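You operate a simulated robot arm through the tools that you are given. There is no shell and no other tool. Be economical: measure what you need, move in short steps, check, and stop when the job is done.

Carry out the task below with a simulated two-armed robot. There is one attempt and no reset: what you move stays moved.

## Task
Pick up the can labelled "glue" from the top of the wall shelf with one hand, pass it to the other hand and put it on the low shelf of the hopper desk. Set down upright: can.
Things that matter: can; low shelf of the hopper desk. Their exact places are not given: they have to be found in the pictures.

Only the result counts: the job must be done as asked and must still hold three seconds after the hand-in. Knocking over, shifting, dropping, spilling or breaking anything else fails it.

## Robot
Two 7-joint arms with two-finger parallel grippers on one trunk, on a base that drives. Base frame: it is fixed to the floor where the robot stands at the start and does not move with it; the origin is under the middle of the robot, x ahead of it, y to its left, z up. Readings come in mm, degrees, newtons and seconds.
The left shoulder is at the start at [34, 182, 1221], the right one opposite. With the tool pointing down near the work surface each hand reaches from about 100 to 640 mm from the robot's upright axis, wherever it stands, measured 20 degrees to its own side. Places, roughly: low shelf of the hopper desk [900, -2500, 300]. Payload 3.91 kg a hand.
Tool frame (each hand has its own): the origin (TCP) lies between the finger pads and is the grasp point; the fingertips stand 30 mm ahead of it; z points along the fingers, y is the line along which they close. The gripper opens to 110 mm. The fingers are 20 mm wide and 10 mm thick; the gripper's body (48 by 112 mm) begins 55 mm behind the TCP.
Orientation is told as [roll, pitch, yaw] about the base's x, y, z axes, in that order, counted from this pose: with the fingers straight down and closing along the base's y, the tool's x points along the base's -x, its y along +y and its z along -z.

## Interface
- The arms move only by the tool play_rows. It takes "left_deltas", "right_deltas" or both (then of equal length, played together; a hand with none holds still); each is one flat list of numbers, 6 for each row, row after row: the shift along the tool's x, y, z in units of 20 mm (1.0 is 20 mm), then the turn, a rotation vector about the tool's x, y, z in units of 8 degrees (1.0 is 8 degrees). In form: [dx, dy, dz, wx, wy, wz, dx, dy, dz, wx, wy, wz, ...]. A call has 1 to 8 rows; each row shifts and turns the commanded pose from where the row before left it, along the tool's axes as they then stand. "left_grip" and "right_grip" are, for a hand that has rows, the finger opening in m, from 0 to 0.11, set as the call begins (left out, the last holds). A call with a number of a shift or a turn outside -1 to 1 is refused whole. Each row takes 0.2 s and may step no farther than 50 mm and 8.6 degrees from the row before; otherwise, or with a gripper value out of range, the whole call is refused. Where a pose cannot be reached the arm comes as near as it can. A force on the tool above 40 N (or 10 N above the force at the start of the call, whichever is more), or a blocked arm, ends the call early, and 0.2 s more pass. The fingers move at their own pace (about 72 mm/s each) and stop on an object; they squeeze with about 32 N. The grip force told is the motor's: it shows also when the fingers shut on nothing. Time passes only in rows, and 0.2 s behind the last, so rows that do not move let the fingers close. It gives the time, the measured TCP pose, the force on the tool (base axes), the opening and the grip force at its end, in the units of the frame above (readings bear some noise), with the torque about the TCP (base axes, N m) and any sound that the robot's microphone picked up.
- Cameras (640 x 400 px; columns grow to the right, rows downward): "scene" is now at [146.1, 27.6, 1453.6]; the picture's right is [0.32, -0.95, 0.00], its down [-0.12, -0.04, -0.99] and it looks along [0.94, 0.32, -0.12] (base axes); focal length 214 px, centre (320, 200). "left" rides on the left gripper at [72, -17, -103] in its tool frame; the picture's right is [0.23, 0.97, 0.00], its down [-0.76, 0.18, -0.62] and it looks along [-0.61, 0.14, 0.78] (tool axes); focal length 222 px, centre (320, 200). "right" rides on the right gripper at [72, 17, -103] in its tool frame; the picture's right is [-0.23, 0.97, 0.00], its down [-0.76, -0.18, -0.62] and it looks along [-0.61, -0.14, 0.78] (tool axes); focal length 222 px, centre (320, 200).
- grab_frame(camera): a new picture of that camera. No time passes.
- slide_trunk(by): slides the trunk up (or, below 0, down) by that many mm; the arms and the scene camera ride with it, the base frame stays. It gives what a move gives, with no picture.
- steer(legs): drives the robot by 1 to 6 legs, each [ahead, left, turn to the left] in mm, mm and degrees, along the robot's own axes; the way and the turn of a leg run together, so that a leg with both is an arc; at most 1500 mm and 180 degrees a leg. The arms and the cameras ride along, it lands a little off, and it stops where it bumps. It gives what a move gives.
- aim_head(pan, tilt): turns the head with the scene camera to pan (to the left, within 80 degrees either way) and tilt (down, from -29 to 69), counted from straight ahead of the robot. It gives what a move gives.
- locate(camera, pixels): for up to 12 pixels [column, row] of the newest picture of that camera ("zoom" is the newest enlarged one), the place [x, y, z] in the base frame of the surface seen there, good to about 2 mm, but the place of the scene camera against the robot may be out by one fixed shift of up to 18 mm in any direction. No time passes.
- inspect(camera, box): a new picture of the part [left, top, right, bottom] of that camera's present view, enlarged. No time passes.
- job_done(): hands the job in; it is judged then, once.

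Work in short steps. Measure before you move; look again where a grasp or a placing could have gone wrong, and mend it. You have 80 turns and 62 pictures in all, those below and enlarged ones among them. Open the grippers and draw the arms clear of the work before you hand the job in, unless the task says otherwise; then end with one line.

The tools are called after "Call:" as name(argument=value, ...) on one line, values as JSON. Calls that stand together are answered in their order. play_rows: Moves the arms, as the interface text tells. Its arguments: {"type":"object","properties":{"left_deltas":{"type":"array"},"left_grip":{"type":"number"},"right_deltas":{"type":"array"},"right_grip":{"type":"number"}},"required":[]} The other tools are called the same way: slide_trunk (by) slides the trunk up or down; steer (legs) drives the base; aim_head (pan, tilt) turns the head that bears the scene camera; grab_frame (camera) takes a picture; locate (camera, pixels) gives the place of the surface under pixels of a picture; inspect (camera, box) takes an enlarged picture of a part of a camera's view; job_done () hands the job in.

At the start:

```text
time_s: 0.0
left_position: [330.5, 277.2, 1000.2]
left_tcp_rot: [0.0, -0.1, 0.0]
left_contact_force: [0.2, -0.3, -0.1]
left_ft_torque: [-0.02, -0.05, 0.01]
left_width: 110.2
left_grasp_force: 0.0
right_position: [299.1, -17.7, 1436.9]
right_tcp_rot: [0.0, 0.0, 0.1]
right_contact_force: [0.5, 0.4, 0.0]
right_ft_torque: [-0.03, 0.0, -0.02]
right_width: 109.8
right_grasp_force: 0.1
trunk travel left (down, up): [-475.0, 39.0]
robot x, y, heading: [2.8, -0.4, -0.1]
head pan, tilt: [18.9, 7.1]
```

scene: 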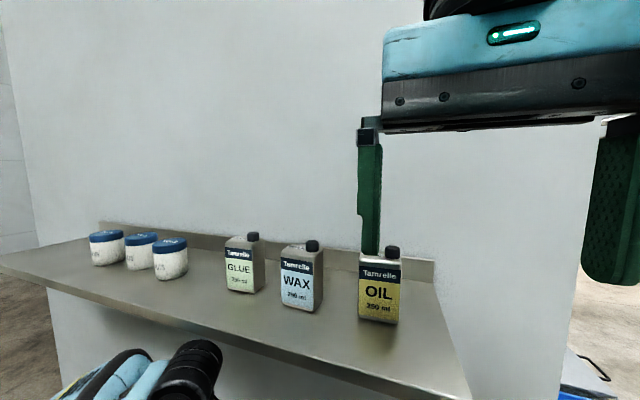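
right: 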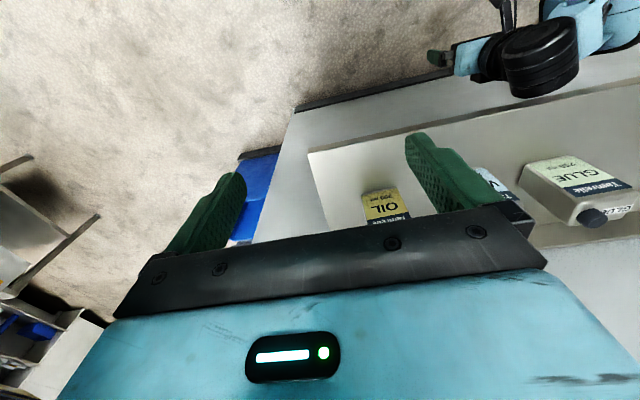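
left: 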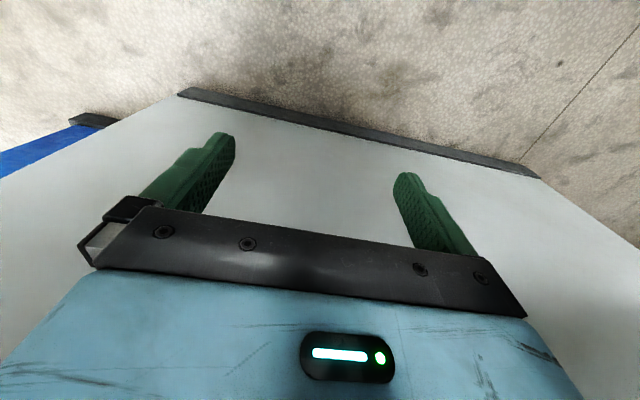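

The glue can is at about (243,265) in the scene picture, on the wall shelf. I measure it, its neighbours and the shelf.

Call:
locate(camera="scene", pixels=[[239, 270], [253, 237], [228, 288], [252, 293], [262, 280], [286, 300], [298, 280], [168, 265], [240, 310], [240, 330], [225, 240], [242, 247]])

Call:
inspect(camera="scene", box=[140, 200, 340, 325])

```text
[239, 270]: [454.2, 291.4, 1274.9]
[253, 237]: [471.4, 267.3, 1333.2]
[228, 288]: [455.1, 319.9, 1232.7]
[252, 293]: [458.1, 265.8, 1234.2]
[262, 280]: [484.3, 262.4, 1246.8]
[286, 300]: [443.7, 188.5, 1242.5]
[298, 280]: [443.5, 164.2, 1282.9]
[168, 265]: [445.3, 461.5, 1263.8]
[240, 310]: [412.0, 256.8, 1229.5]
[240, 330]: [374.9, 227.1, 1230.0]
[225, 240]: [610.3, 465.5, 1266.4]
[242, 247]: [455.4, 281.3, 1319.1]
```

```text
3.20 times, centred on (240, 262) of scene
```

zoom: 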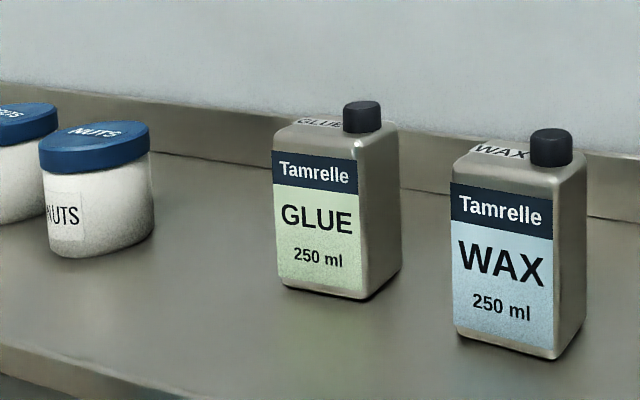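

I measure the can's edges and the wall behind in the enlarged picture.

Call:
locate(camera="zoom", pixels=[[276, 200], [362, 200], [367, 230], [398, 230], [395, 150], [362, 106], [348, 122], [378, 122], [290, 126], [320, 340], [372, 290], [310, 100]])

Call:
aim_head(pan=-70, tilt=25)

Call:
grab_frame(camera="scene")

```text
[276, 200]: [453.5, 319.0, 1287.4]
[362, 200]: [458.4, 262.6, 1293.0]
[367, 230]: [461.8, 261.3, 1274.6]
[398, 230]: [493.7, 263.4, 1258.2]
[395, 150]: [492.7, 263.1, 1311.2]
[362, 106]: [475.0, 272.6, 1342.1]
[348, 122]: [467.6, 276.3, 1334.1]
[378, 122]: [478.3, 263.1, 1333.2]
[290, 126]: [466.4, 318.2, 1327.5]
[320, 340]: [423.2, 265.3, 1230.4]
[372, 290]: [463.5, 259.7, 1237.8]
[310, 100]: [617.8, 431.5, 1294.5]
```

```text
time_s: 1.6
left_position: [331.3, 277.3, 1000.0]
left_tcp_rot: [0.0, 0.0, -0.1]
left_contact_force: [0.5, 0.5, 0.4]
left_ft_torque: [0.0, 0.04, 0.0]
left_width: 110.0
left_grasp_force: 0.0
right_position: [302.7, -21.4, 1437.3]
right_tcp_rot: [0.4, 0.3, -0.6]
right_contact_force: [55.9, -46.8, -3.7]
right_ft_torque: [5.46, 6.23, 2.25]
right_width: 109.9
right_grasp_force: 0.1
trunk travel left (down, up): [-475.0, 39.0]
robot x, y, heading: [1.7, 1.2, -0.1]
head pan, tilt: [-70.0, 25.0]
```

```text
57 pictures are left
```

scene: 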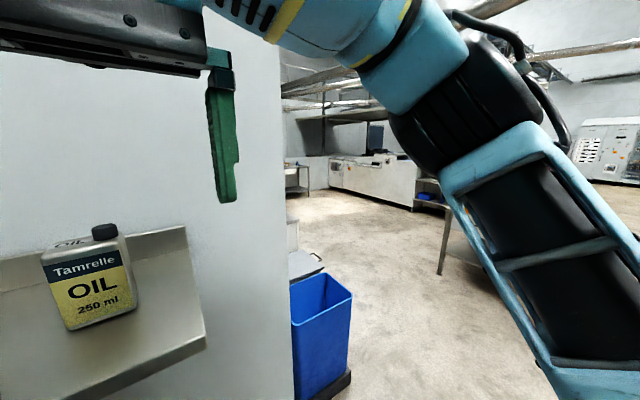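

The head turn pressed against the right hand (56 N). I move the right hand outward to its own side, away from the head.

Call:
play_rows(right_deltas=[-0.5, -1, 0, 0, 0, 0, 0, -1, 0, 0, 0, 0, 0, -1, 0, 0, 0, 0, 0, -1, 0, 0, 0, 0, 0, -1, 0, 0, 0, 0, 0, -1, 0, 0, 0, 0, 0, -1, 0, 0, 0, 0, 0, -1, 0, 0, 0, 0])

Call:
grab_frame(camera="scene")

```text
time_s: 3.4
left_position: [330.2, 275.9, 999.8]
left_tcp_rot: [0.0, 0.0, 0.1]
left_contact_force: [-0.1, 0.3, -0.3]
left_ft_torque: [0.01, -0.03, 0.01]
left_width: 110.1
left_grasp_force: 0.1
right_position: [307.5, -177.6, 1437.0]
right_tcp_rot: [0.1, 0.0, 0.0]
right_contact_force: [-0.1, 0.5, -0.4]
right_ft_torque: [0.04, -0.03, 0.02]
right_width: 109.9
right_grasp_force: 0.0
trunk travel left (down, up): [-475.0, 39.0]
robot x, y, heading: [0.0, -2.3, 0.3]
head pan, tilt: [-70.0, 25.0]
```

```text
56 pictures are left
```

scene: 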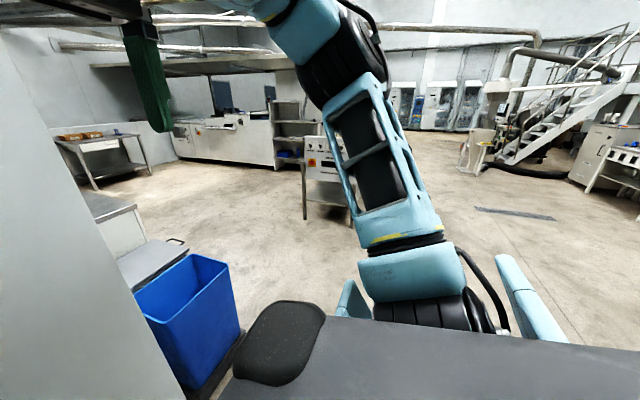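

The view is now free. I measure the candidate desks near [900,-2500].

Call:
locate(camera="scene", pixels=[[325, 150], [320, 185], [325, 205], [290, 130], [100, 143], [110, 215], [150, 265], [290, 155]])

Call:
inspect(camera="scene", box=[240, 80, 400, 230])

```text
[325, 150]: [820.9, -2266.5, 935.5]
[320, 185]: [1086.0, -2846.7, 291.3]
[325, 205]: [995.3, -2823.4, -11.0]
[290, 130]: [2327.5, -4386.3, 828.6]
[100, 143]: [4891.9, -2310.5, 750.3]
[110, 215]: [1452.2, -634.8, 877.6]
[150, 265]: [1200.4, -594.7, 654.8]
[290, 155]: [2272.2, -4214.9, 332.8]
```

```text
2.67 times, centred on (320, 155) of scene
```

zoom: 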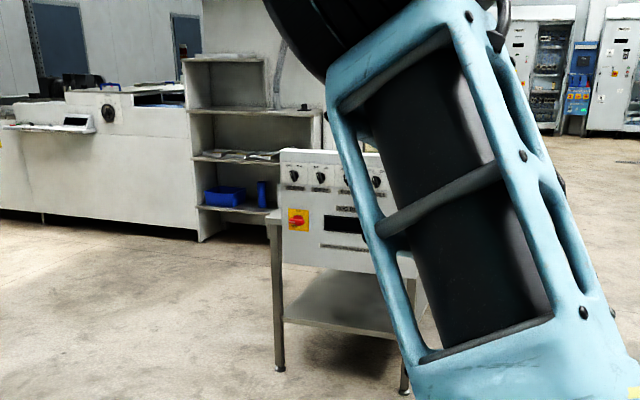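

The hopper desk is the table with the control panel; its low shelf (z≈290) is open at front. Now I draw the left hand back from the shelf edge before raising it, watching the head too.

Call:
play_rows(left_deltas=[1, 0, 0, 0, 0, 0, 1, 0, 0, 0, 0, 0, 1, 0, 0, 0, 0, 0, 1, 0, 0, 0, 0, 0, 1, 0, 0, 0, 0, 0, 0, 0, -1, 0, 0, 0, 0, 0, -1, 0, 0, 0, 0, 0, -1, 0, 0, 0])

Call:
aim_head(pan=35, tilt=25)

Call:
grab_frame(camera="scene")

```text
time_s: 5.2
left_position: [288.2, 280.4, 1056.5]
left_tcp_rot: [0.0, 0.2, 0.0]
left_contact_force: [-0.4, 0.1, 1.0]
left_ft_torque: [0.01, -0.01, 0.01]
left_width: 110.0
left_grasp_force: 0.1
left hand out of reach, approached as far as the arm can: row 3, 4, 5
right_position: [308.1, -177.1, 1435.0]
right_tcp_rot: [0.0, 0.1, 0.0]
right_contact_force: [-0.1, -0.7, -0.4]
right_ft_torque: [-0.01, -0.03, -0.02]
right_width: 110.0
right_grasp_force: 0.1
trunk travel left (down, up): [-475.0, 39.0]
robot x, y, heading: [0.1, 3.3, 0.1]
head pan, tilt: [-70.0, 25.0]
```

```text
time_s: 7.0
left_position: [287.1, 281.2, 1056.4]
left_tcp_rot: [0.1, 0.2, 0.0]
left_contact_force: [0.0, -0.5, -0.1]
left_ft_torque: [0.0, 0.01, -0.01]
left_width: 110.2
left_grasp_force: 0.1
right_position: [308.1, -177.8, 1436.1]
right_tcp_rot: [0.0, 0.1, 0.1]
right_contact_force: [0.6, -0.9, -0.2]
right_ft_torque: [0.05, -0.02, -0.02]
right_width: 109.8
right_grasp_force: 0.1
trunk travel left (down, up): [-475.0, 39.0]
robot x, y, heading: [3.8, 5.0, -0.3]
head pan, tilt: [35.0, 25.0]
```

```text
54 pictures are left
```

scene: 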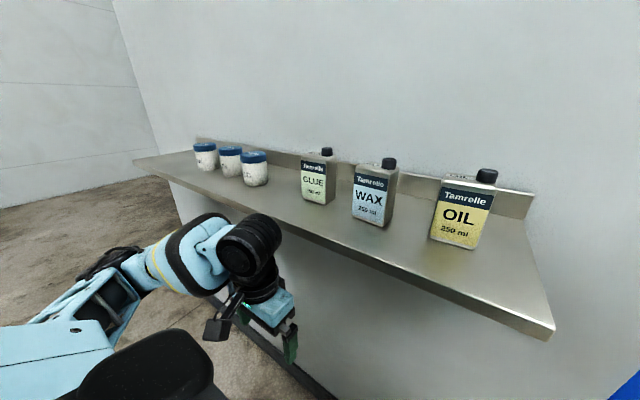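

The left wrist is in front of the shelf edge. I measure that edge to know the clearance for raising.

Call:
locate(camera="scene", pixels=[[265, 208], [300, 228], [350, 250], [270, 300], [315, 185], [265, 225], [292, 330]])

```text
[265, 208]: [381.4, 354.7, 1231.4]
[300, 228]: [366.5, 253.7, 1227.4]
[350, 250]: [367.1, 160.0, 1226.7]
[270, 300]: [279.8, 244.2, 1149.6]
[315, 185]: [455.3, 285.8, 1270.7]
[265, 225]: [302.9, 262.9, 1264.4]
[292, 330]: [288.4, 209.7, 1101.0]
```

The shelf's front edge is at x≈362, so the hand at x≈288 clears it. I raise the left hand step by step.

Call:
play_rows(left_deltas=[0, 0, -1, 0, 0, 0, 0, 0, -1, 0, 0, 0, 0, 0, -1, 0, 0, 0, 0, 0, -1, 0, 0, 0, 0, 0, -1, 0, 0, 0, 0, 0, -1, 0, 0, 0, 0, 0, -1, 0, 0, 0, 0, 0, -1, 0, 0, 0])

Call:
play_rows(left_deltas=[0, 0, -1, 0, 0, 0, 0, 0, -1, 0, 0, 0, 0, 0, -1, 0, 0, 0, 0, 0, -1, 0, 0, 0, 0, 0, -1, 0, 0, 0, 0, 0, -1, 0, 0, 0, 0, 0, -1, 0, 0, 0, 0, 0, -1, 0, 0, 0])

Call:
play_rows(left_deltas=[0, 0, -1, 0, 0, 0, 0, 0, -0.5, 0, 0, 0])

Call:
grab_frame(camera="scene")

Call:
grab_frame(camera="left")

```text
time_s: 8.8
left_position: [286.5, 280.3, 1216.8]
left_tcp_rot: [0.0, 0.0, 0.0]
left_contact_force: [0.1, 0.5, -0.4]
left_ft_torque: [-0.01, 0.02, 0.0]
left_width: 109.9
left_grasp_force: 0.0
right_position: [308.1, -177.4, 1435.8]
right_tcp_rot: [0.1, 0.1, 0.0]
right_contact_force: [0.0, 0.1, -0.4]
right_ft_torque: [-0.03, -0.01, 0.0]
right_width: 109.8
right_grasp_force: 0.0
trunk travel left (down, up): [-475.0, 39.0]
robot x, y, heading: [-2.2, 1.3, 0.2]
head pan, tilt: [35.0, 25.0]
```

```text
time_s: 10.7
left_position: [286.5, 279.0, 1376.4]
left_tcp_rot: [-0.1, -0.2, 0.1]
left_contact_force: [0.4, -0.6, -0.7]
left_ft_torque: [0.0, -0.01, -0.03]
left_width: 109.8
left_grasp_force: 0.1
right_position: [309.5, -177.2, 1436.4]
right_tcp_rot: [0.0, -0.1, 0.0]
right_contact_force: [0.2, -0.7, 1.0]
right_ft_torque: [-0.02, -0.02, 0.01]
right_width: 110.1
right_grasp_force: 0.2
trunk travel left (down, up): [-475.0, 39.0]
robot x, y, heading: [2.2, -0.5, -0.1]
head pan, tilt: [35.0, 25.0]
```

```text
time_s: 11.2
left_position: [292.4, 266.6, 1389.2]
left_tcp_rot: [-0.1, 0.1, 0.0]
left_contact_force: [0.1, 0.4, 0.6]
left_ft_torque: [0.0, -0.02, 0.0]
left_width: 109.9
left_grasp_force: 0.1
left hand out of reach, approached as far as the arm can: row 1, 2
right_position: [309.3, -176.6, 1436.7]
right_tcp_rot: [0.0, 0.0, 0.0]
right_contact_force: [0.3, -0.6, 0.0]
right_ft_torque: [0.02, 0.01, 0.01]
right_width: 109.9
right_grasp_force: 0.1
trunk travel left (down, up): [-475.0, 39.0]
robot x, y, heading: [0.9, 3.7, -0.0]
head pan, tilt: [35.0, 25.0]
```

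```text
53 pictures are left
```

scene: 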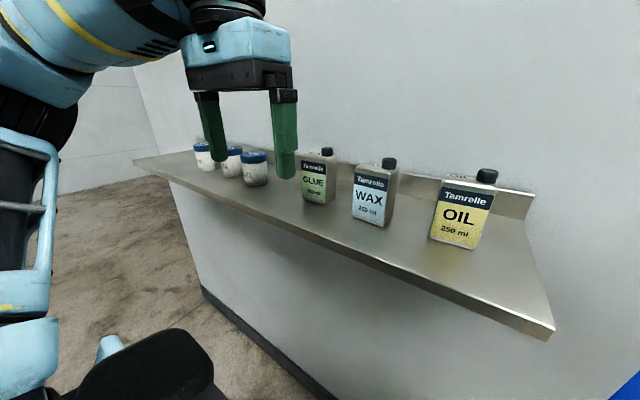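

```text
52 pictures are left
```

left: 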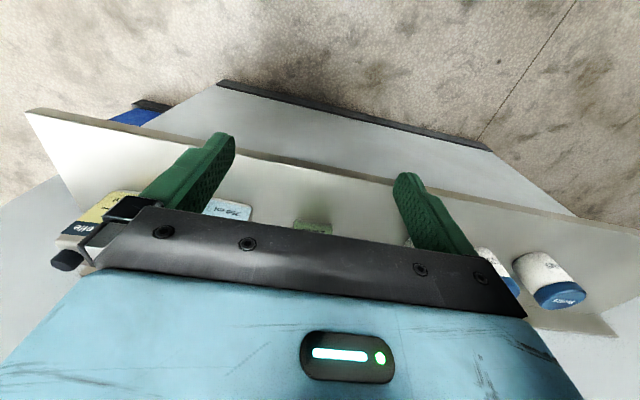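

Straight down is near the reach limit at this height, so I pitch the hand to about 45° forward-down (wy negative), which is easier in reach and also keeps the gripper body off the cap.

Call:
play_rows(left_deltas=[0, 0, 0, 0, -1, 0, 0, 0, 0, 0, -1, 0, 0, 0, 0, 0, -1, 0, 0, 0, 0, 0, -1, 0, 0, 0, 0, 0, -1, 0, 0, 0, 0, 0, -0.625, 0])

Call:
grab_frame(camera="left")

Call:
grab_frame(camera="scene")

```text
time_s: 12.7
left_position: [294.9, 266.9, 1389.3]
left_tcp_rot: [0.0, -45.2, -0.1]
left_contact_force: [0.5, -0.1, -0.1]
left_ft_torque: [0.0, 0.01, 0.02]
left_width: 109.9
left_grasp_force: 0.0
right_position: [308.9, -177.6, 1437.5]
right_tcp_rot: [-0.1, 0.0, 0.0]
right_contact_force: [-0.6, 0.4, -0.1]
right_ft_torque: [0.0, 0.01, -0.05]
right_width: 110.1
right_grasp_force: 0.1
trunk travel left (down, up): [-475.0, 39.0]
robot x, y, heading: [-1.4, 4.3, -0.0]
head pan, tilt: [35.0, 25.0]
```

```text
51 pictures are left
```

left: 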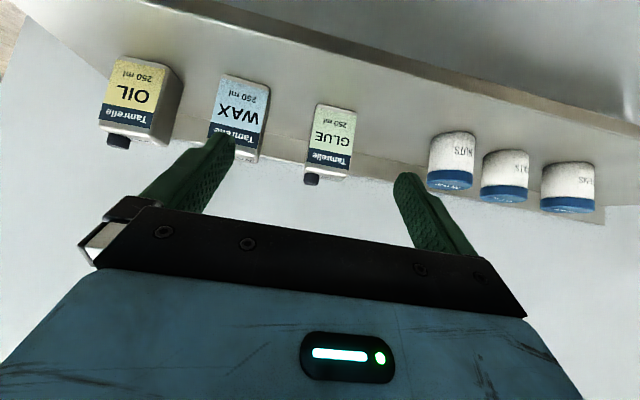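

```text
50 pictures are left
```

scene: 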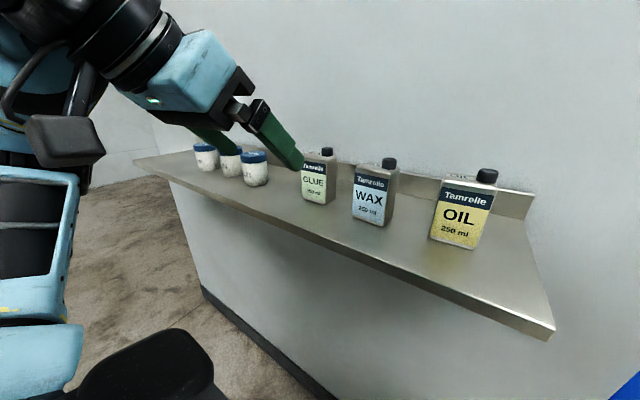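

The left wrist picture now shows the GLUE can at (330,135). I measure it with the wrist camera, which is not subject to the scene camera's shift.

Call:
locate(camera="left", pixels=[[318, 110], [352, 112], [308, 165], [345, 168], [330, 130], [351, 150], [311, 180], [335, 90], [256, 140], [428, 150], [400, 178], [228, 142]])

Call:
inspect(camera="left", box=[270, 80, 390, 200])

```text
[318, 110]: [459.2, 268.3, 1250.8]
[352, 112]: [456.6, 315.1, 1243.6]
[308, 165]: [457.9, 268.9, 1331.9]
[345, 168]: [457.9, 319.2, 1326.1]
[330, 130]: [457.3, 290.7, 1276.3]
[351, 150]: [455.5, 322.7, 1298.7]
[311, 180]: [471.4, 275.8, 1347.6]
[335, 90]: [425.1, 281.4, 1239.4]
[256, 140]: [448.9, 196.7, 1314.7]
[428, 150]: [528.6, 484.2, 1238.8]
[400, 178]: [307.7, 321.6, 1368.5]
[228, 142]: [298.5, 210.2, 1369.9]
```

```text
3.33 times, centred on (330, 140) of left
```

zoom: 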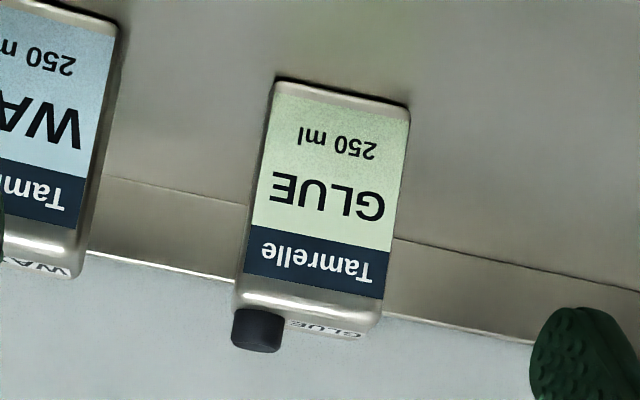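

Wrist camera: can front face x≈457, y 266–322, z 1239–1332, cap to 1350, squarely aligned. I move to a pre-grasp 100 mm short of the grasp point along the tool axis.

Call:
play_rows(left_deltas=[-0.658, 0.27, 0.912, 0, 0, 0, -0.658, 0.27, 0.912, 0, 0, 0, -0.658, 0.27, 0.912, 0, 0, 0, -0.658, 0.27, 0.912, 0, 0, 0, -0.658, 0.27, 0.912, 0, 0, 0], left_grip=0.11)

Call:
grab_frame(camera="left")

```text
time_s: 13.8
left_position: [405.0, 294.3, 1372.1]
left_tcp_rot: [0.1, -45.0, 0.0]
left_contact_force: [-0.5, 0.6, 1.0]
left_ft_torque: [0.03, -0.07, -0.01]
left_width: 110.0
left_grasp_force: 0.1
right_position: [309.6, -176.9, 1435.8]
right_tcp_rot: [0.0, 0.0, 0.1]
right_contact_force: [0.4, -0.8, 0.3]
right_ft_torque: [0.01, 0.01, 0.03]
right_width: 109.8
right_grasp_force: 0.0
trunk travel left (down, up): [-475.0, 39.0]
robot x, y, heading: [1.0, 1.3, 0.0]
head pan, tilt: [35.0, 25.0]
```

```text
48 pictures are left
```

left: 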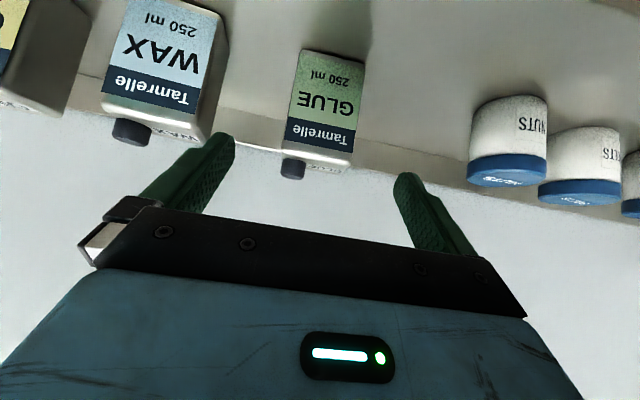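

The hand is on target; a quick re-measurement of the can before the straight approach.

Call:
locate(camera="left", pixels=[[296, 90], [360, 95], [325, 95], [285, 140], [350, 150], [293, 170], [225, 110], [330, 55]])

```text
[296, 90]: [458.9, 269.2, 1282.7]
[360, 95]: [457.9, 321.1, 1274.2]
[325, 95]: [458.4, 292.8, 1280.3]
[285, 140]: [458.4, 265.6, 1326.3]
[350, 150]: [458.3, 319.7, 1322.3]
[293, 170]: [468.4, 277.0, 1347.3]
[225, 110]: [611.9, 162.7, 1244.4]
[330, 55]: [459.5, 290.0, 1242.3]
```

Can centre ≈(478,293). I advance 100 mm along the tool axis, straddling the can.

Call:
play_rows(left_deltas=[0, 0, 1, 0, 0, 0, 0, 0, 1, 0, 0, 0, 0, 0, 1, 0, 0, 0, 0, 0, 1, 0, 0, 0, 0, 0, 1, 0, 0, 0])

Call:
grab_frame(camera="left")

Call:
grab_frame(camera="scene")

```text
time_s: 15.1
left_position: [476.0, 294.0, 1300.3]
left_tcp_rot: [0.0, -45.0, -0.1]
left_contact_force: [0.4, -0.7, -0.6]
left_ft_torque: [0.01, -0.03, 0.0]
left_width: 109.8
left_grasp_force: 0.0
right_position: [308.9, -177.5, 1435.6]
right_tcp_rot: [0.0, 0.0, -0.1]
right_contact_force: [0.2, 0.0, -0.3]
right_ft_torque: [-0.01, -0.02, 0.04]
right_width: 110.0
right_grasp_force: 0.0
trunk travel left (down, up): [-475.0, 39.0]
robot x, y, heading: [1.3, -1.7, 0.2]
head pan, tilt: [35.0, 25.0]
```

```text
47 pictures are left
```

left: 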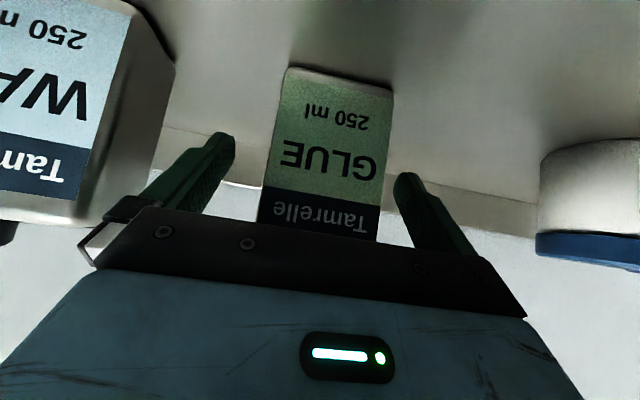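

```text
46 pictures are left
```

scene: 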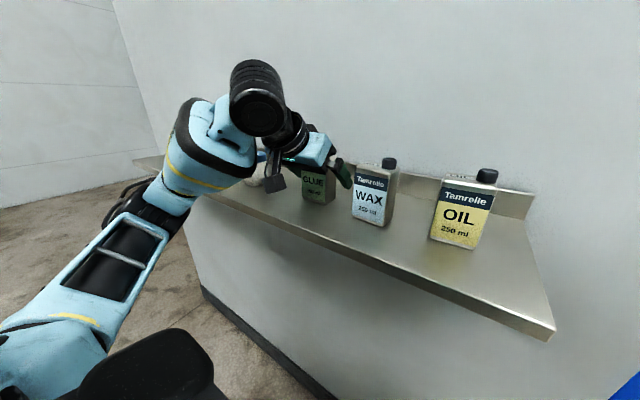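

The can stands between the fingers. I close the grip while holding still.

Call:
play_rows(left_deltas=[0, 0, 0, 0, 0, 0, 0, 0, 0, 0, 0, 0, 0, 0, 0, 0, 0, 0, 0, 0, 0, 0, 0, 0, 0, 0, 0, 0, 0, 0], left_grip=0.03)

```text
time_s: 16.2
left_position: [476.7, 295.2, 1300.4]
left_tcp_rot: [0.0, -45.1, 0.0]
left_contact_force: [1.1, 1.0, 0.0]
left_ft_torque: [-0.04, -0.14, 0.05]
left_width: 61.8
left_grasp_force: 32.5
right_position: [308.2, -177.1, 1436.4]
right_tcp_rot: [0.0, 0.0, 0.1]
right_contact_force: [0.0, -0.6, 0.3]
right_ft_torque: [0.02, 0.04, 0.02]
right_width: 110.1
right_grasp_force: 0.2
trunk travel left (down, up): [-475.0, 39.0]
robot x, y, heading: [-0.2, 0.1, -0.2]
head pan, tilt: [35.0, 25.0]
```

Gripped (61.8 mm, 32 N). I lift straight up 60 mm.

Call:
play_rows(left_deltas=[-0.707, 0, -0.707, 0, 0, 0, -0.707, 0, -0.707, 0, 0, 0, -0.707, 0, -0.707, 0, 0, 0])

Call:
grab_frame(camera="left")

```text
time_s: 17.1
left_position: [476.2, 293.8, 1361.8]
left_tcp_rot: [0.1, -45.0, 0.0]
left_contact_force: [0.2, -0.7, -3.2]
left_ft_torque: [-0.02, 0.0, -0.02]
left_width: 61.8
left_grasp_force: 31.7
right_position: [308.3, -178.7, 1436.3]
right_tcp_rot: [0.0, 0.0, 0.1]
right_contact_force: [-0.4, 0.5, -0.6]
right_ft_torque: [0.0, -0.03, 0.0]
right_width: 110.1
right_grasp_force: 0.0
trunk travel left (down, up): [-475.0, 39.0]
robot x, y, heading: [-0.4, 1.2, 0.1]
head pan, tilt: [35.0, 25.0]
```

```text
45 pictures are left
```

left: 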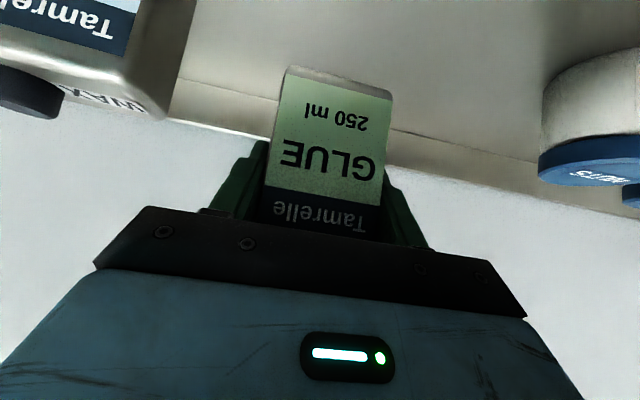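

The can is held upright and clear of the shelf. Before driving back I look to both sides/back for obstacles.

Call:
aim_head(pan=-80, tilt=30)

Call:
grab_frame(camera="scene")

Call:
aim_head(pan=80, tilt=30)

Call:
grab_frame(camera="scene")

```text
time_s: 19.0
left_position: [475.0, 294.2, 1360.1]
left_tcp_rot: [0.0, -45.0, 0.1]
left_contact_force: [0.7, 0.3, -2.6]
left_ft_torque: [0.01, 0.02, -0.02]
left_width: 62.0
left_grasp_force: 32.6
right_position: [309.5, -177.5, 1436.1]
right_tcp_rot: [0.2, 0.1, 0.4]
right_contact_force: [8.3, -58.0, -21.0]
right_ft_torque: [6.07, -1.05, 5.02]
right_width: 110.2
right_grasp_force: 0.1
trunk travel left (down, up): [-475.0, 39.0]
robot x, y, heading: [1.3, -2.0, 0.1]
head pan, tilt: [-80.0, 30.0]
```

```text
44 pictures are left
```

scene: 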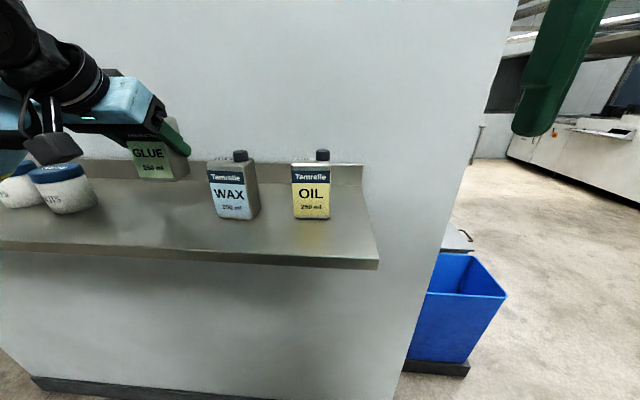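

```text
time_s: 21.4
left_position: [475.7, 294.0, 1360.7]
left_tcp_rot: [0.0, -45.1, 0.0]
left_contact_force: [1.1, 0.7, -2.9]
left_ft_torque: [-0.03, -0.02, -0.02]
left_width: 61.7
left_grasp_force: 31.4
right_position: [307.9, -177.6, 1435.8]
right_tcp_rot: [0.1, -0.1, 0.0]
right_contact_force: [-0.3, -0.2, 0.1]
right_ft_torque: [0.0, 0.01, 0.0]
right_width: 110.3
right_grasp_force: 0.1
trunk travel left (down, up): [-475.0, 39.0]
robot x, y, heading: [0.7, 0.9, -0.0]
head pan, tilt: [80.0, 30.0]
```

```text
43 pictures are left
```

scene: 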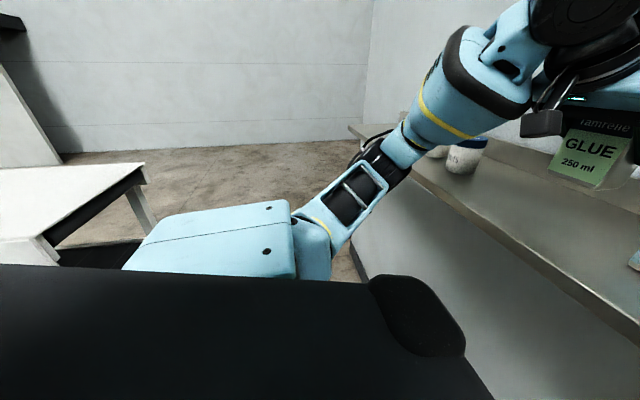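

A white bench stands back-left; I measure how near it is.

Call:
locate(camera="scene", pixels=[[140, 168], [50, 240], [10, 175], [10, 235], [155, 225], [55, 160]])

```text
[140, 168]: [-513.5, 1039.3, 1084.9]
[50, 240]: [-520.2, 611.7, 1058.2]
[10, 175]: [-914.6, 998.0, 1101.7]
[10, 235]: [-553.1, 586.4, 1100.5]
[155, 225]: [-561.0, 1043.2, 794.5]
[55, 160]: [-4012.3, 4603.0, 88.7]
```

The bench edge is at x≈-520, so backing room is limited. Instead I retract the hand with the can 170 mm and will drive sideways to the right onto the open floor.

Call:
play_rows(left_deltas=[0.707, 0, -0.707, 0, 0, 0, 0.707, 0, -0.707, 0, 0, 0, 0.707, 0, -0.707, 0, 0, 0, 0.707, 0, -0.707, 0, 0, 0, 0.707, 0, -0.707, 0, 0, 0, 0.707, 0, -0.707, 0, 0, 0, 0.707, 0, -0.707, 0, 0, 0, 0.707, 0, -0.707, 0, 0, 0])

Call:
play_rows(right_deltas=[0, -1, 0.5, 0, 0, 0, 0, -1, 0.5, 0, 0, 0, 0, -1, 1, 0, 0, 0, 0, -1, 1, 0, 0, 0, 0, -0.5, 1, 0, 0, 0, 0, 0, 1, 0, 0, 0, 0, 0, 1, 0, 0, 0, 0, 0, 1, 0, 0, 0])

Call:
aim_head(pan=-40, tilt=30)

Call:
grab_frame(camera="scene")

```text
time_s: 23.2
left_position: [313.5, 292.8, 1361.3]
left_tcp_rot: [0.0, -45.0, 0.0]
left_contact_force: [0.1, -0.7, -3.1]
left_ft_torque: [-0.01, 0.02, 0.02]
left_width: 61.9
left_grasp_force: 31.7
right_position: [308.1, -177.0, 1437.2]
right_tcp_rot: [0.0, -0.1, 0.0]
right_contact_force: [0.1, -0.1, -0.5]
right_ft_torque: [0.01, 0.0, -0.03]
right_width: 110.1
right_grasp_force: 0.1
trunk travel left (down, up): [-475.0, 39.0]
robot x, y, heading: [1.6, 0.5, -0.2]
head pan, tilt: [80.0, 30.0]
```

```text
time_s: 25.1
left_position: [316.9, 293.6, 1361.2]
left_tcp_rot: [0.1, -45.0, 0.0]
left_contact_force: [-0.2, -0.3, -3.0]
left_ft_torque: [0.02, 0.01, -0.01]
left_width: 61.7
left_grasp_force: 31.9
right_position: [308.6, -267.7, 1296.4]
right_tcp_rot: [0.0, 0.0, 0.1]
right_contact_force: [0.2, 0.0, -0.2]
right_ft_torque: [0.03, 0.0, -0.03]
right_width: 110.0
right_grasp_force: 0.1
trunk travel left (down, up): [-475.0, 39.0]
robot x, y, heading: [-0.5, 0.1, -0.1]
head pan, tilt: [80.0, 30.0]
```

```text
time_s: 27.1
left_position: [314.7, 292.6, 1360.9]
left_tcp_rot: [0.0, -45.0, 0.1]
left_contact_force: [-0.1, 0.2, -2.4]
left_ft_torque: [-0.04, -0.01, -0.02]
left_width: 61.7
left_grasp_force: 31.9
right_position: [308.5, -267.0, 1297.4]
right_tcp_rot: [-0.1, 0.0, 0.0]
right_contact_force: [0.3, 0.2, -0.5]
right_ft_torque: [0.01, -0.02, 0.0]
right_width: 110.0
right_grasp_force: 0.0
trunk travel left (down, up): [-475.0, 39.0]
robot x, y, heading: [2.2, -1.4, 0.1]
head pan, tilt: [-40.0, 30.0]
```

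```text
42 pictures are left
```

scene: 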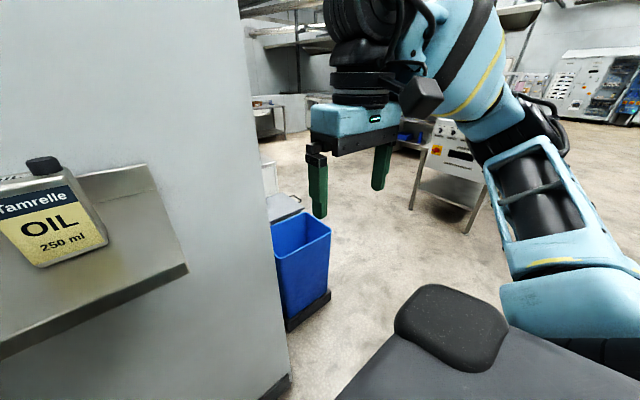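

I measure the bin, wall end and the desk's legs to plan the drive.

Call:
locate(camera="scene", pixels=[[330, 225], [328, 293], [288, 325], [280, 380], [185, 268], [443, 165], [411, 208], [480, 190], [440, 190], [470, 230], [428, 140], [300, 205]])

Call:
inspect(camera="scene", box=[380, 100, 520, 250])

```text
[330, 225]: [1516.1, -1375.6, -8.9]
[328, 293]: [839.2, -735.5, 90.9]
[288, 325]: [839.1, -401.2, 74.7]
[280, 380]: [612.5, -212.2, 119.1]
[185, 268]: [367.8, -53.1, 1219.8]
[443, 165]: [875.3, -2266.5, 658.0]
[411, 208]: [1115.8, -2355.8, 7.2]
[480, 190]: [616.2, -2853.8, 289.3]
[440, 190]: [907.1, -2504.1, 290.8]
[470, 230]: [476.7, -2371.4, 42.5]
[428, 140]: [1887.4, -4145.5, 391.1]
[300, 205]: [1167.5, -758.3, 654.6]
```

```text
2.67 times, centred on (450, 175) of scene
```

zoom: 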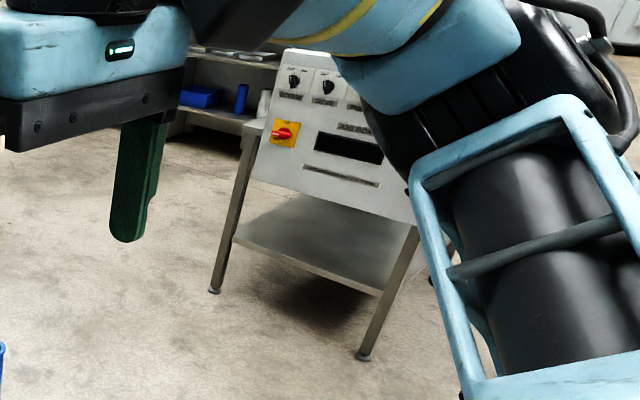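

The way to the right is open (bin at x≥839). I strafe 900 mm right with 50 mm back.

Call:
steer(legs=[[-40, 0, 0], [0, -900, 0]])

Call:
grab_frame(camera="scene")

```text
time_s: 35.7
left_position: [277.0, -596.7, 1359.8]
left_tcp_rot: [0.0, -45.0, 0.5]
left_contact_force: [1.1, 0.5, -2.3]
left_ft_torque: [0.01, 0.0, 0.05]
left_width: 61.8
left_grasp_force: 31.9
right_position: [274.4, -1157.3, 1297.0]
right_tcp_rot: [0.0, 0.0, 0.4]
right_contact_force: [0.4, 0.1, 0.5]
right_ft_torque: [0.02, -0.04, -0.03]
right_width: 109.9
right_grasp_force: 0.2
trunk travel left (down, up): [-475.0, 39.0]
robot x, y, heading: [-36.8, -891.9, 0.5]
head pan, tilt: [-40.0, 30.0]
```

```text
40 pictures are left
```

scene: 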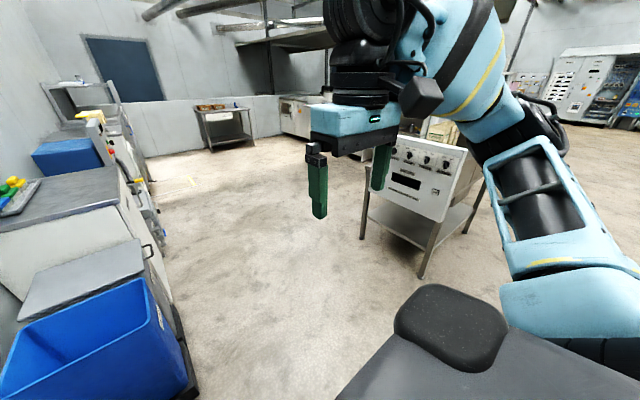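

Open floor here. I bring the left hand with the can in front of the robot's middle.

Call:
play_rows(left_deltas=[-0.152, -0.908, 0.315, 0, 0, 0, -0.152, -0.908, 0.315, 0, 0, 0, -0.152, -0.908, 0.315, 0, 0, 0, -0.152, -0.908, 0.315, 0, 0, 0, -0.152, -0.908, 0.315, 0, 0, 0, -0.152, -0.908, 0.315, 0, 0, 0, -0.152, -0.908, 0.315, 0, 0, 0, -0.152, -0.908, 0.315, 0, 0, 0])

Call:
play_rows(left_deltas=[-0.152, -0.908, 0.315, 0, 0, 0, -0.152, -0.908, 0.315, 0, 0, 0, -0.152, -0.908, 0.315, 0, 0, 0, -0.152, -0.908, 0.315, 0, 0, 0, -0.152, -0.908, 0.315, 0, 0, 0])

Call:
play_rows(left_deltas=[0, 0, 0, 0.707, 0, 0.707, 0, 0, 0, 0.707, 0, 0.707, 0, 0, 0, 0.707, 0, 0.707, 0, 0, 0, 0.707, 0, 0.707, 0, 0, 0, 0.707, 0, 0.707, 0, 0, 0, 0.442, 0, 0.442])

Call:
aim_head(pan=0, tilt=25)

Call:
grab_frame(camera="scene")

```text
time_s: 37.5
left_position: [331.3, -744.5, 1341.8]
left_tcp_rot: [0.2, -45.1, 0.4]
left_contact_force: [0.8, 0.2, -2.4]
left_ft_torque: [0.01, 0.01, 0.0]
left_width: 61.5
left_grasp_force: 32.1
right_position: [274.8, -1157.2, 1297.3]
right_tcp_rot: [0.2, 0.0, 0.3]
right_contact_force: [0.2, -0.3, 0.0]
right_ft_torque: [0.01, -0.01, 0.03]
right_width: 110.1
right_grasp_force: 0.0
trunk travel left (down, up): [-475.0, 39.0]
robot x, y, heading: [-36.3, -888.8, 0.5]
head pan, tilt: [-40.0, 30.0]
```

```text
time_s: 38.7
left_position: [365.9, -833.0, 1331.7]
left_tcp_rot: [-0.6, -44.9, 1.0]
left_contact_force: [0.3, -0.3, -2.4]
left_ft_torque: [-0.02, 0.05, 0.01]
left_width: 61.9
left_grasp_force: 31.8
right_position: [273.0, -1157.8, 1296.2]
right_tcp_rot: [0.1, -0.1, 0.4]
right_contact_force: [0.4, -0.4, 0.0]
right_ft_torque: [0.01, -0.02, 0.02]
right_width: 109.9
right_grasp_force: 0.1
trunk travel left (down, up): [-475.0, 39.0]
robot x, y, heading: [-36.8, -892.6, 0.4]
head pan, tilt: [-40.0, 30.0]
```

```text
time_s: 40.1
left_position: [363.9, -832.4, 1331.2]
left_tcp_rot: [0.1, -44.9, -44.8]
left_contact_force: [-0.6, -0.3, -2.5]
left_ft_torque: [0.02, 0.0, 0.03]
left_width: 61.8
left_grasp_force: 32.0
right_position: [274.2, -1156.4, 1296.5]
right_tcp_rot: [0.0, 0.0, 0.4]
right_contact_force: [-0.2, 0.0, -0.1]
right_ft_torque: [-0.04, -0.02, 0.0]
right_width: 110.1
right_grasp_force: 0.1
trunk travel left (down, up): [-475.0, 39.0]
robot x, y, heading: [-37.5, -890.1, 0.3]
head pan, tilt: [-40.0, 30.0]
```

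```text
time_s: 41.2
left_position: [363.9, -833.4, 1330.4]
left_tcp_rot: [0.0, -45.0, -44.5]
left_contact_force: [0.9, -0.3, -2.5]
left_ft_torque: [0.04, 0.03, 0.0]
left_width: 61.8
left_grasp_force: 32.0
right_position: [274.2, -1156.3, 1298.0]
right_tcp_rot: [0.0, 0.0, 0.4]
right_contact_force: [-0.4, 0.1, -0.4]
right_ft_torque: [0.02, 0.0, -0.02]
right_width: 110.0
right_grasp_force: 0.0
trunk travel left (down, up): [-475.0, 39.0]
robot x, y, heading: [-36.7, -891.5, 0.4]
head pan, tilt: [0.0, 25.0]
```

```text
39 pictures are left
```

scene: 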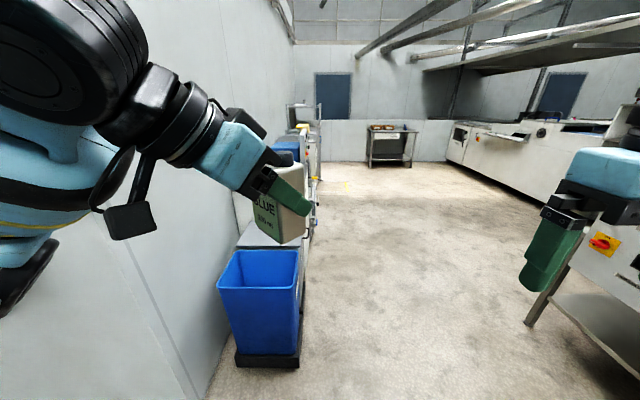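

The can is presented at the middle. Before choosing the right-hand grasp height, I look at the low shelf's edge and clearance.

Call:
aim_head(pan=-30, tilt=35)

Call:
inspect(camera="scene", box=[320, 60, 520, 240])

```text
time_s: 42.1
left_position: [363.5, -833.5, 1330.0]
left_tcp_rot: [-0.1, -45.0, -44.6]
left_contact_force: [-0.5, 0.4, -2.0]
left_ft_torque: [0.0, 0.03, -0.02]
left_width: 61.5
left_grasp_force: 31.8
right_position: [273.7, -1158.0, 1296.7]
right_tcp_rot: [0.0, 0.1, 0.5]
right_contact_force: [-0.9, 0.3, -0.4]
right_ft_torque: [0.02, -0.06, 0.0]
right_width: 110.3
right_grasp_force: 0.0
trunk travel left (down, up): [-475.0, 39.0]
robot x, y, heading: [-35.9, -889.7, 0.3]
head pan, tilt: [-30.0, 35.0]
```

```text
2.22 times, centred on (420, 150) of scene
```

zoom: 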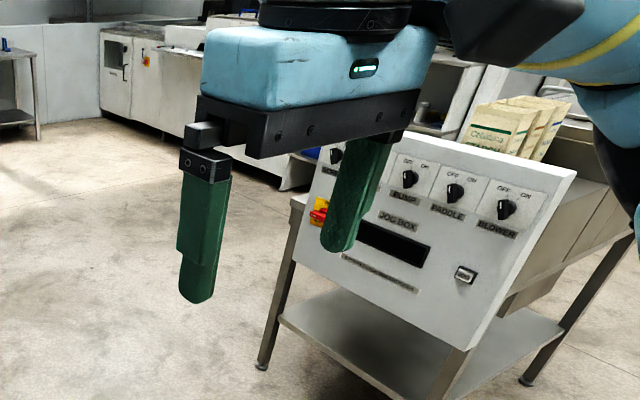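

I measure the shelf edge, panel bottom and desk sides in the enlarged picture.

Call:
locate(camera="zoom", pixels=[[285, 315], [330, 355], [340, 300], [420, 360], [325, 278], [455, 345], [265, 355], [510, 350], [540, 325], [560, 175], [580, 290], [380, 350]])

```text
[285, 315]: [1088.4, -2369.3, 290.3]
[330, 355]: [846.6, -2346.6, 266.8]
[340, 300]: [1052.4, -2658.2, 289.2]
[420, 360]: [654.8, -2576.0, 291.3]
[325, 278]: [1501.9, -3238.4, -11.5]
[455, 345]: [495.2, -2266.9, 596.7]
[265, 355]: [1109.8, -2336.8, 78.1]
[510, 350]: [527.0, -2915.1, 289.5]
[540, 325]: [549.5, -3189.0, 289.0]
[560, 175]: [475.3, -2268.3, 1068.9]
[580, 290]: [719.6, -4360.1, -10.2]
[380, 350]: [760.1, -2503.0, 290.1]
```

Shelf: z≈290(+8), front edge y≈-2345, no lip, panel bottom z≈597. The left fingers occupy the upper can, so the right hand will take it horizontally near the bottom, at yaw +45°. I turn the right hand: yaw first, then pitch to horizontal.

Call:
play_rows(right_deltas=[0, 0, 0, 0, 0, -1, 0, 0, 0, 0, 0, -1, 0, 0, 0, 0, 0, -1, 0, 0, 0, 0, 0, -1, 0, 0, 0, 0, 0, -1, 0, 0, 0, 0, 0, -0.625])

Call:
play_rows(right_deltas=[0, 0, 0, 0, -1, 0, 0, 0, 0, 0, -1, 0, 0, 0, 0, 0, -1, 0, 0, 0, 0, 0, -1, 0, 0, 0, 0, 0, -1, 0, 0, 0, 0, 0, -1, 0])

Call:
play_rows(right_deltas=[0, 0, 0, 0, -1, 0, 0, 0, 0, 0, -1, 0, 0, 0, 0, 0, -1, 0, 0, 0, 0, 0, -1, 0, 0, 0, 0, 0, -1, 0, 0, 0, 0, 0, -0.25, 0])

Call:
aim_head(pan=0, tilt=25)

Call:
grab_frame(camera="scene")

```text
time_s: 43.5
left_position: [363.6, -832.5, 1330.6]
left_tcp_rot: [-0.1, -45.0, -44.7]
left_contact_force: [0.0, 0.1, -2.4]
left_ft_torque: [0.02, -0.01, 0.03]
left_width: 61.9
left_grasp_force: 32.1
right_position: [273.1, -1157.1, 1296.4]
right_tcp_rot: [0.0, 0.0, 45.6]
right_contact_force: [0.4, -0.2, 0.6]
right_ft_torque: [-0.01, 0.0, 0.0]
right_width: 110.1
right_grasp_force: 0.0
trunk travel left (down, up): [-475.0, 39.0]
robot x, y, heading: [-38.9, -892.5, 0.4]
head pan, tilt: [-30.0, 35.0]
```

```text
time_s: 44.9
left_position: [361.6, -834.1, 1331.8]
left_tcp_rot: [0.1, -45.1, -44.5]
left_contact_force: [-0.1, -0.1, -3.7]
left_ft_torque: [0.02, 0.01, -0.03]
left_width: 61.6
left_grasp_force: 32.0
right_position: [272.4, -1157.4, 1298.3]
right_tcp_rot: [0.1, -48.1, 45.5]
right_contact_force: [-0.2, 0.2, 0.4]
right_ft_torque: [0.0, -0.02, -0.01]
right_width: 110.1
right_grasp_force: 0.1
trunk travel left (down, up): [-475.0, 39.0]
robot x, y, heading: [-35.6, -890.4, 0.5]
head pan, tilt: [-30.0, 35.0]
```

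```text
time_s: 46.3
left_position: [363.4, -833.1, 1329.4]
left_tcp_rot: [0.0, -45.0, -44.6]
left_contact_force: [-0.5, 0.4, -2.0]
left_ft_torque: [0.0, 0.02, 0.01]
left_width: 61.8
left_grasp_force: 32.1
right_position: [280.3, -1169.7, 1312.9]
right_tcp_rot: [1.0, -76.7, 43.9]
right_contact_force: [0.0, 0.5, 0.1]
right_ft_torque: [0.03, 0.02, -0.02]
right_width: 110.1
right_grasp_force: 0.0
right hand out of reach, approached as far as the arm can: row 3, 4, 5
trunk travel left (down, up): [-475.0, 39.0]
robot x, y, heading: [-36.7, -894.9, 0.4]
head pan, tilt: [-30.0, 35.0]
```

```text
time_s: 47.3
left_position: [363.4, -832.5, 1329.2]
left_tcp_rot: [0.0, -45.0, -44.6]
left_contact_force: [0.0, -0.1, -2.4]
left_ft_torque: [0.03, 0.04, -0.02]
left_width: 62.1
left_grasp_force: 31.9
right_position: [281.2, -1169.4, 1313.0]
right_tcp_rot: [1.2, -76.6, 43.7]
right_contact_force: [-0.1, -0.3, 0.3]
right_ft_torque: [-0.01, 0.02, 0.02]
right_width: 110.2
right_grasp_force: 0.1
trunk travel left (down, up): [-475.0, 39.0]
robot x, y, heading: [-40.3, -892.4, 0.3]
head pan, tilt: [0.0, 25.0]
```

```text
37 pictures are left
```

scene: 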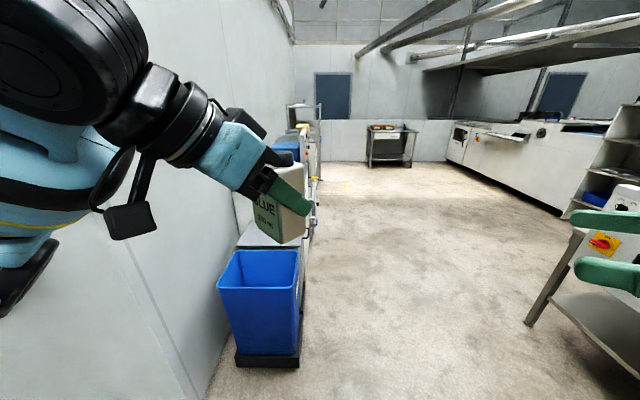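

The right wrist is too folded this near the shoulder. I move both hands farther out and lower, to a more comfortable handover place.

Call:
play_rows(left_deltas=[0.22, 0.415, 0.958, 0, 0, 0, 0.22, 0.415, 0.958, 0, 0, 0, 0.22, 0.415, 0.958, 0, 0, 0, 0.22, 0.415, 0.958, 0, 0, 0, 0.22, 0.415, 0.958, 0, 0, 0, 0.22, 0.415, 0.958, 0, 0, 0, 0.22, 0.415, 0.958, 0, 0, 0, 0.22, 0.415, 0.958, 0, 0, 0], right_deltas=[0.875, -0.14, 0.863, 0, 0, 0, 0.875, -0.14, 0.863, 0, 0, 0, 0.875, -0.14, 0.863, 0, 0, 0, 0.875, -0.14, 0.863, 0, 0, 0, 0.875, -0.14, 0.863, 0, 0, 0, 0.875, -0.14, 0.863, 0, 0, 0, 0.875, -0.14, 0.863, 0, 0, 0, 0.875, -0.14, 0.863, 0, 0, 0])

Call:
play_rows(left_deltas=[0.22, 0.415, 0.958, 0, 0, 0, 0.22, 0.415, 0.958, 0, 0, 0, 0.22, 0.415, 0.958, 0, 0, 0, 0.22, 0.415, 0.958, 0, 0, 0], right_deltas=[0.875, -0.14, 0.863, 0, 0, 0, 0.875, -0.14, 0.863, 0, 0, 0, 0, 0, 0, 0, 0, 0, 0, 0, 0, 0, 0, 0])

```text
time_s: 49.1
left_position: [471.6, -844.5, 1195.2]
left_tcp_rot: [0.0, -44.9, -44.6]
left_contact_force: [-0.1, -0.3, -3.1]
left_ft_torque: [0.01, 0.01, -0.03]
left_width: 61.8
left_grasp_force: 31.7
right_position: [364.6, -1129.0, 1208.2]
right_tcp_rot: [1.4, -78.7, 43.5]
right_contact_force: [1.5, 1.0, -0.2]
right_ft_torque: [0.01, -0.01, 0.05]
right_width: 110.0
right_grasp_force: 0.1
right hand out of reach, approached as far as the arm can: row 1, 2, 3, 4, 6
trunk travel left (down, up): [-475.0, 39.0]
robot x, y, heading: [-39.1, -893.6, 0.4]
head pan, tilt: [0.0, 25.0]
```

```text
time_s: 50.1
left_position: [522.6, -850.3, 1129.6]
left_tcp_rot: [0.0, -44.9, -44.6]
left_contact_force: [-0.2, -0.7, -1.9]
left_ft_torque: [0.02, -0.01, 0.01]
left_width: 61.7
left_grasp_force: 31.8
right_position: [388.1, -1112.7, 1167.0]
right_tcp_rot: [1.6, -78.6, 43.2]
right_contact_force: [0.8, 0.2, -0.4]
right_ft_torque: [0.01, 0.02, -0.02]
right_width: 110.0
right_grasp_force: 0.1
trunk travel left (down, up): [-475.0, 39.0]
robot x, y, heading: [-36.2, -892.2, 0.4]
head pan, tilt: [0.0, 25.0]
```

Now I lower the right hand to about z 1086 and complete its pitch to horizontal.

Call:
play_rows(right_deltas=[1, 0, 0, 0, 0, 0, 1, 0, 0, 0, 0, 0, 1, 0, 0, 0, -0.475, 0, 1, 0, 0, 0, -0.475, 0, 0, 0, 0, 0, -0.475, 0])

Call:
grab_frame(camera="right")

Call:
aim_head(pan=0, tilt=40)

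Call:
grab_frame(camera="scene")

```text
time_s: 51.5
left_position: [521.2, -849.8, 1129.3]
left_tcp_rot: [0.0, -44.8, -44.6]
left_contact_force: [0.0, -0.3, -2.2]
left_ft_torque: [0.0, 0.01, -0.02]
left_width: 61.7
left_grasp_force: 32.0
right_position: [386.5, -1104.7, 1147.6]
right_tcp_rot: [-104.1, -86.1, 150.6]
right_contact_force: [-0.6, -0.1, -0.5]
right_ft_torque: [-0.01, 0.03, 0.01]
right_width: 109.8
right_grasp_force: 0.0
right hand out of reach, approached as far as the arm can: row 3, 4
trunk travel left (down, up): [-475.0, 39.0]
robot x, y, heading: [-38.5, -891.3, 0.2]
head pan, tilt: [0.0, 25.0]
stopped in row 5 (right hand): the arm was blocked; the commanded pose is now the measured one
```

```text
36 pictures are left
```

right: 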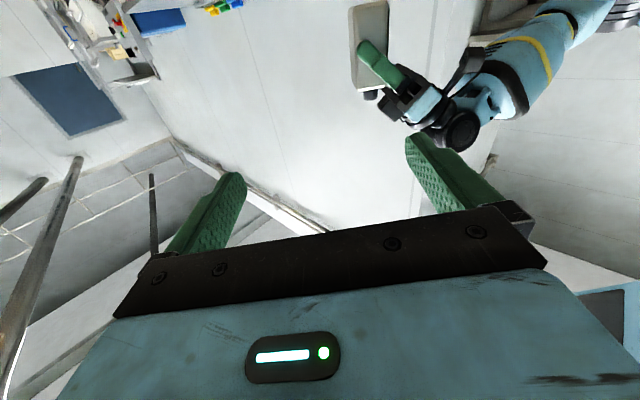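

```text
time_s: 52.3
left_position: [522.8, -850.1, 1129.9]
left_tcp_rot: [0.1, -45.0, -44.6]
left_contact_force: [-0.1, 0.0, -2.7]
left_ft_torque: [0.0, 0.03, -0.04]
left_width: 61.7
left_grasp_force: 31.9
right_position: [389.0, -1105.3, 1146.9]
right_tcp_rot: [-103.1, -86.2, 149.5]
right_contact_force: [0.4, 0.5, 0.1]
right_ft_torque: [0.02, 0.02, 0.0]
right_width: 109.9
right_grasp_force: 0.0
trunk travel left (down, up): [-475.0, 39.0]
robot x, y, heading: [-41.4, -893.1, 0.4]
head pan, tilt: [0.0, 40.0]
```

```text
35 pictures are left
```

scene: 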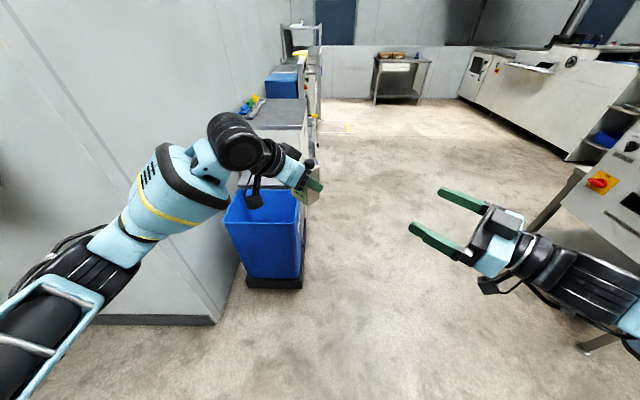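

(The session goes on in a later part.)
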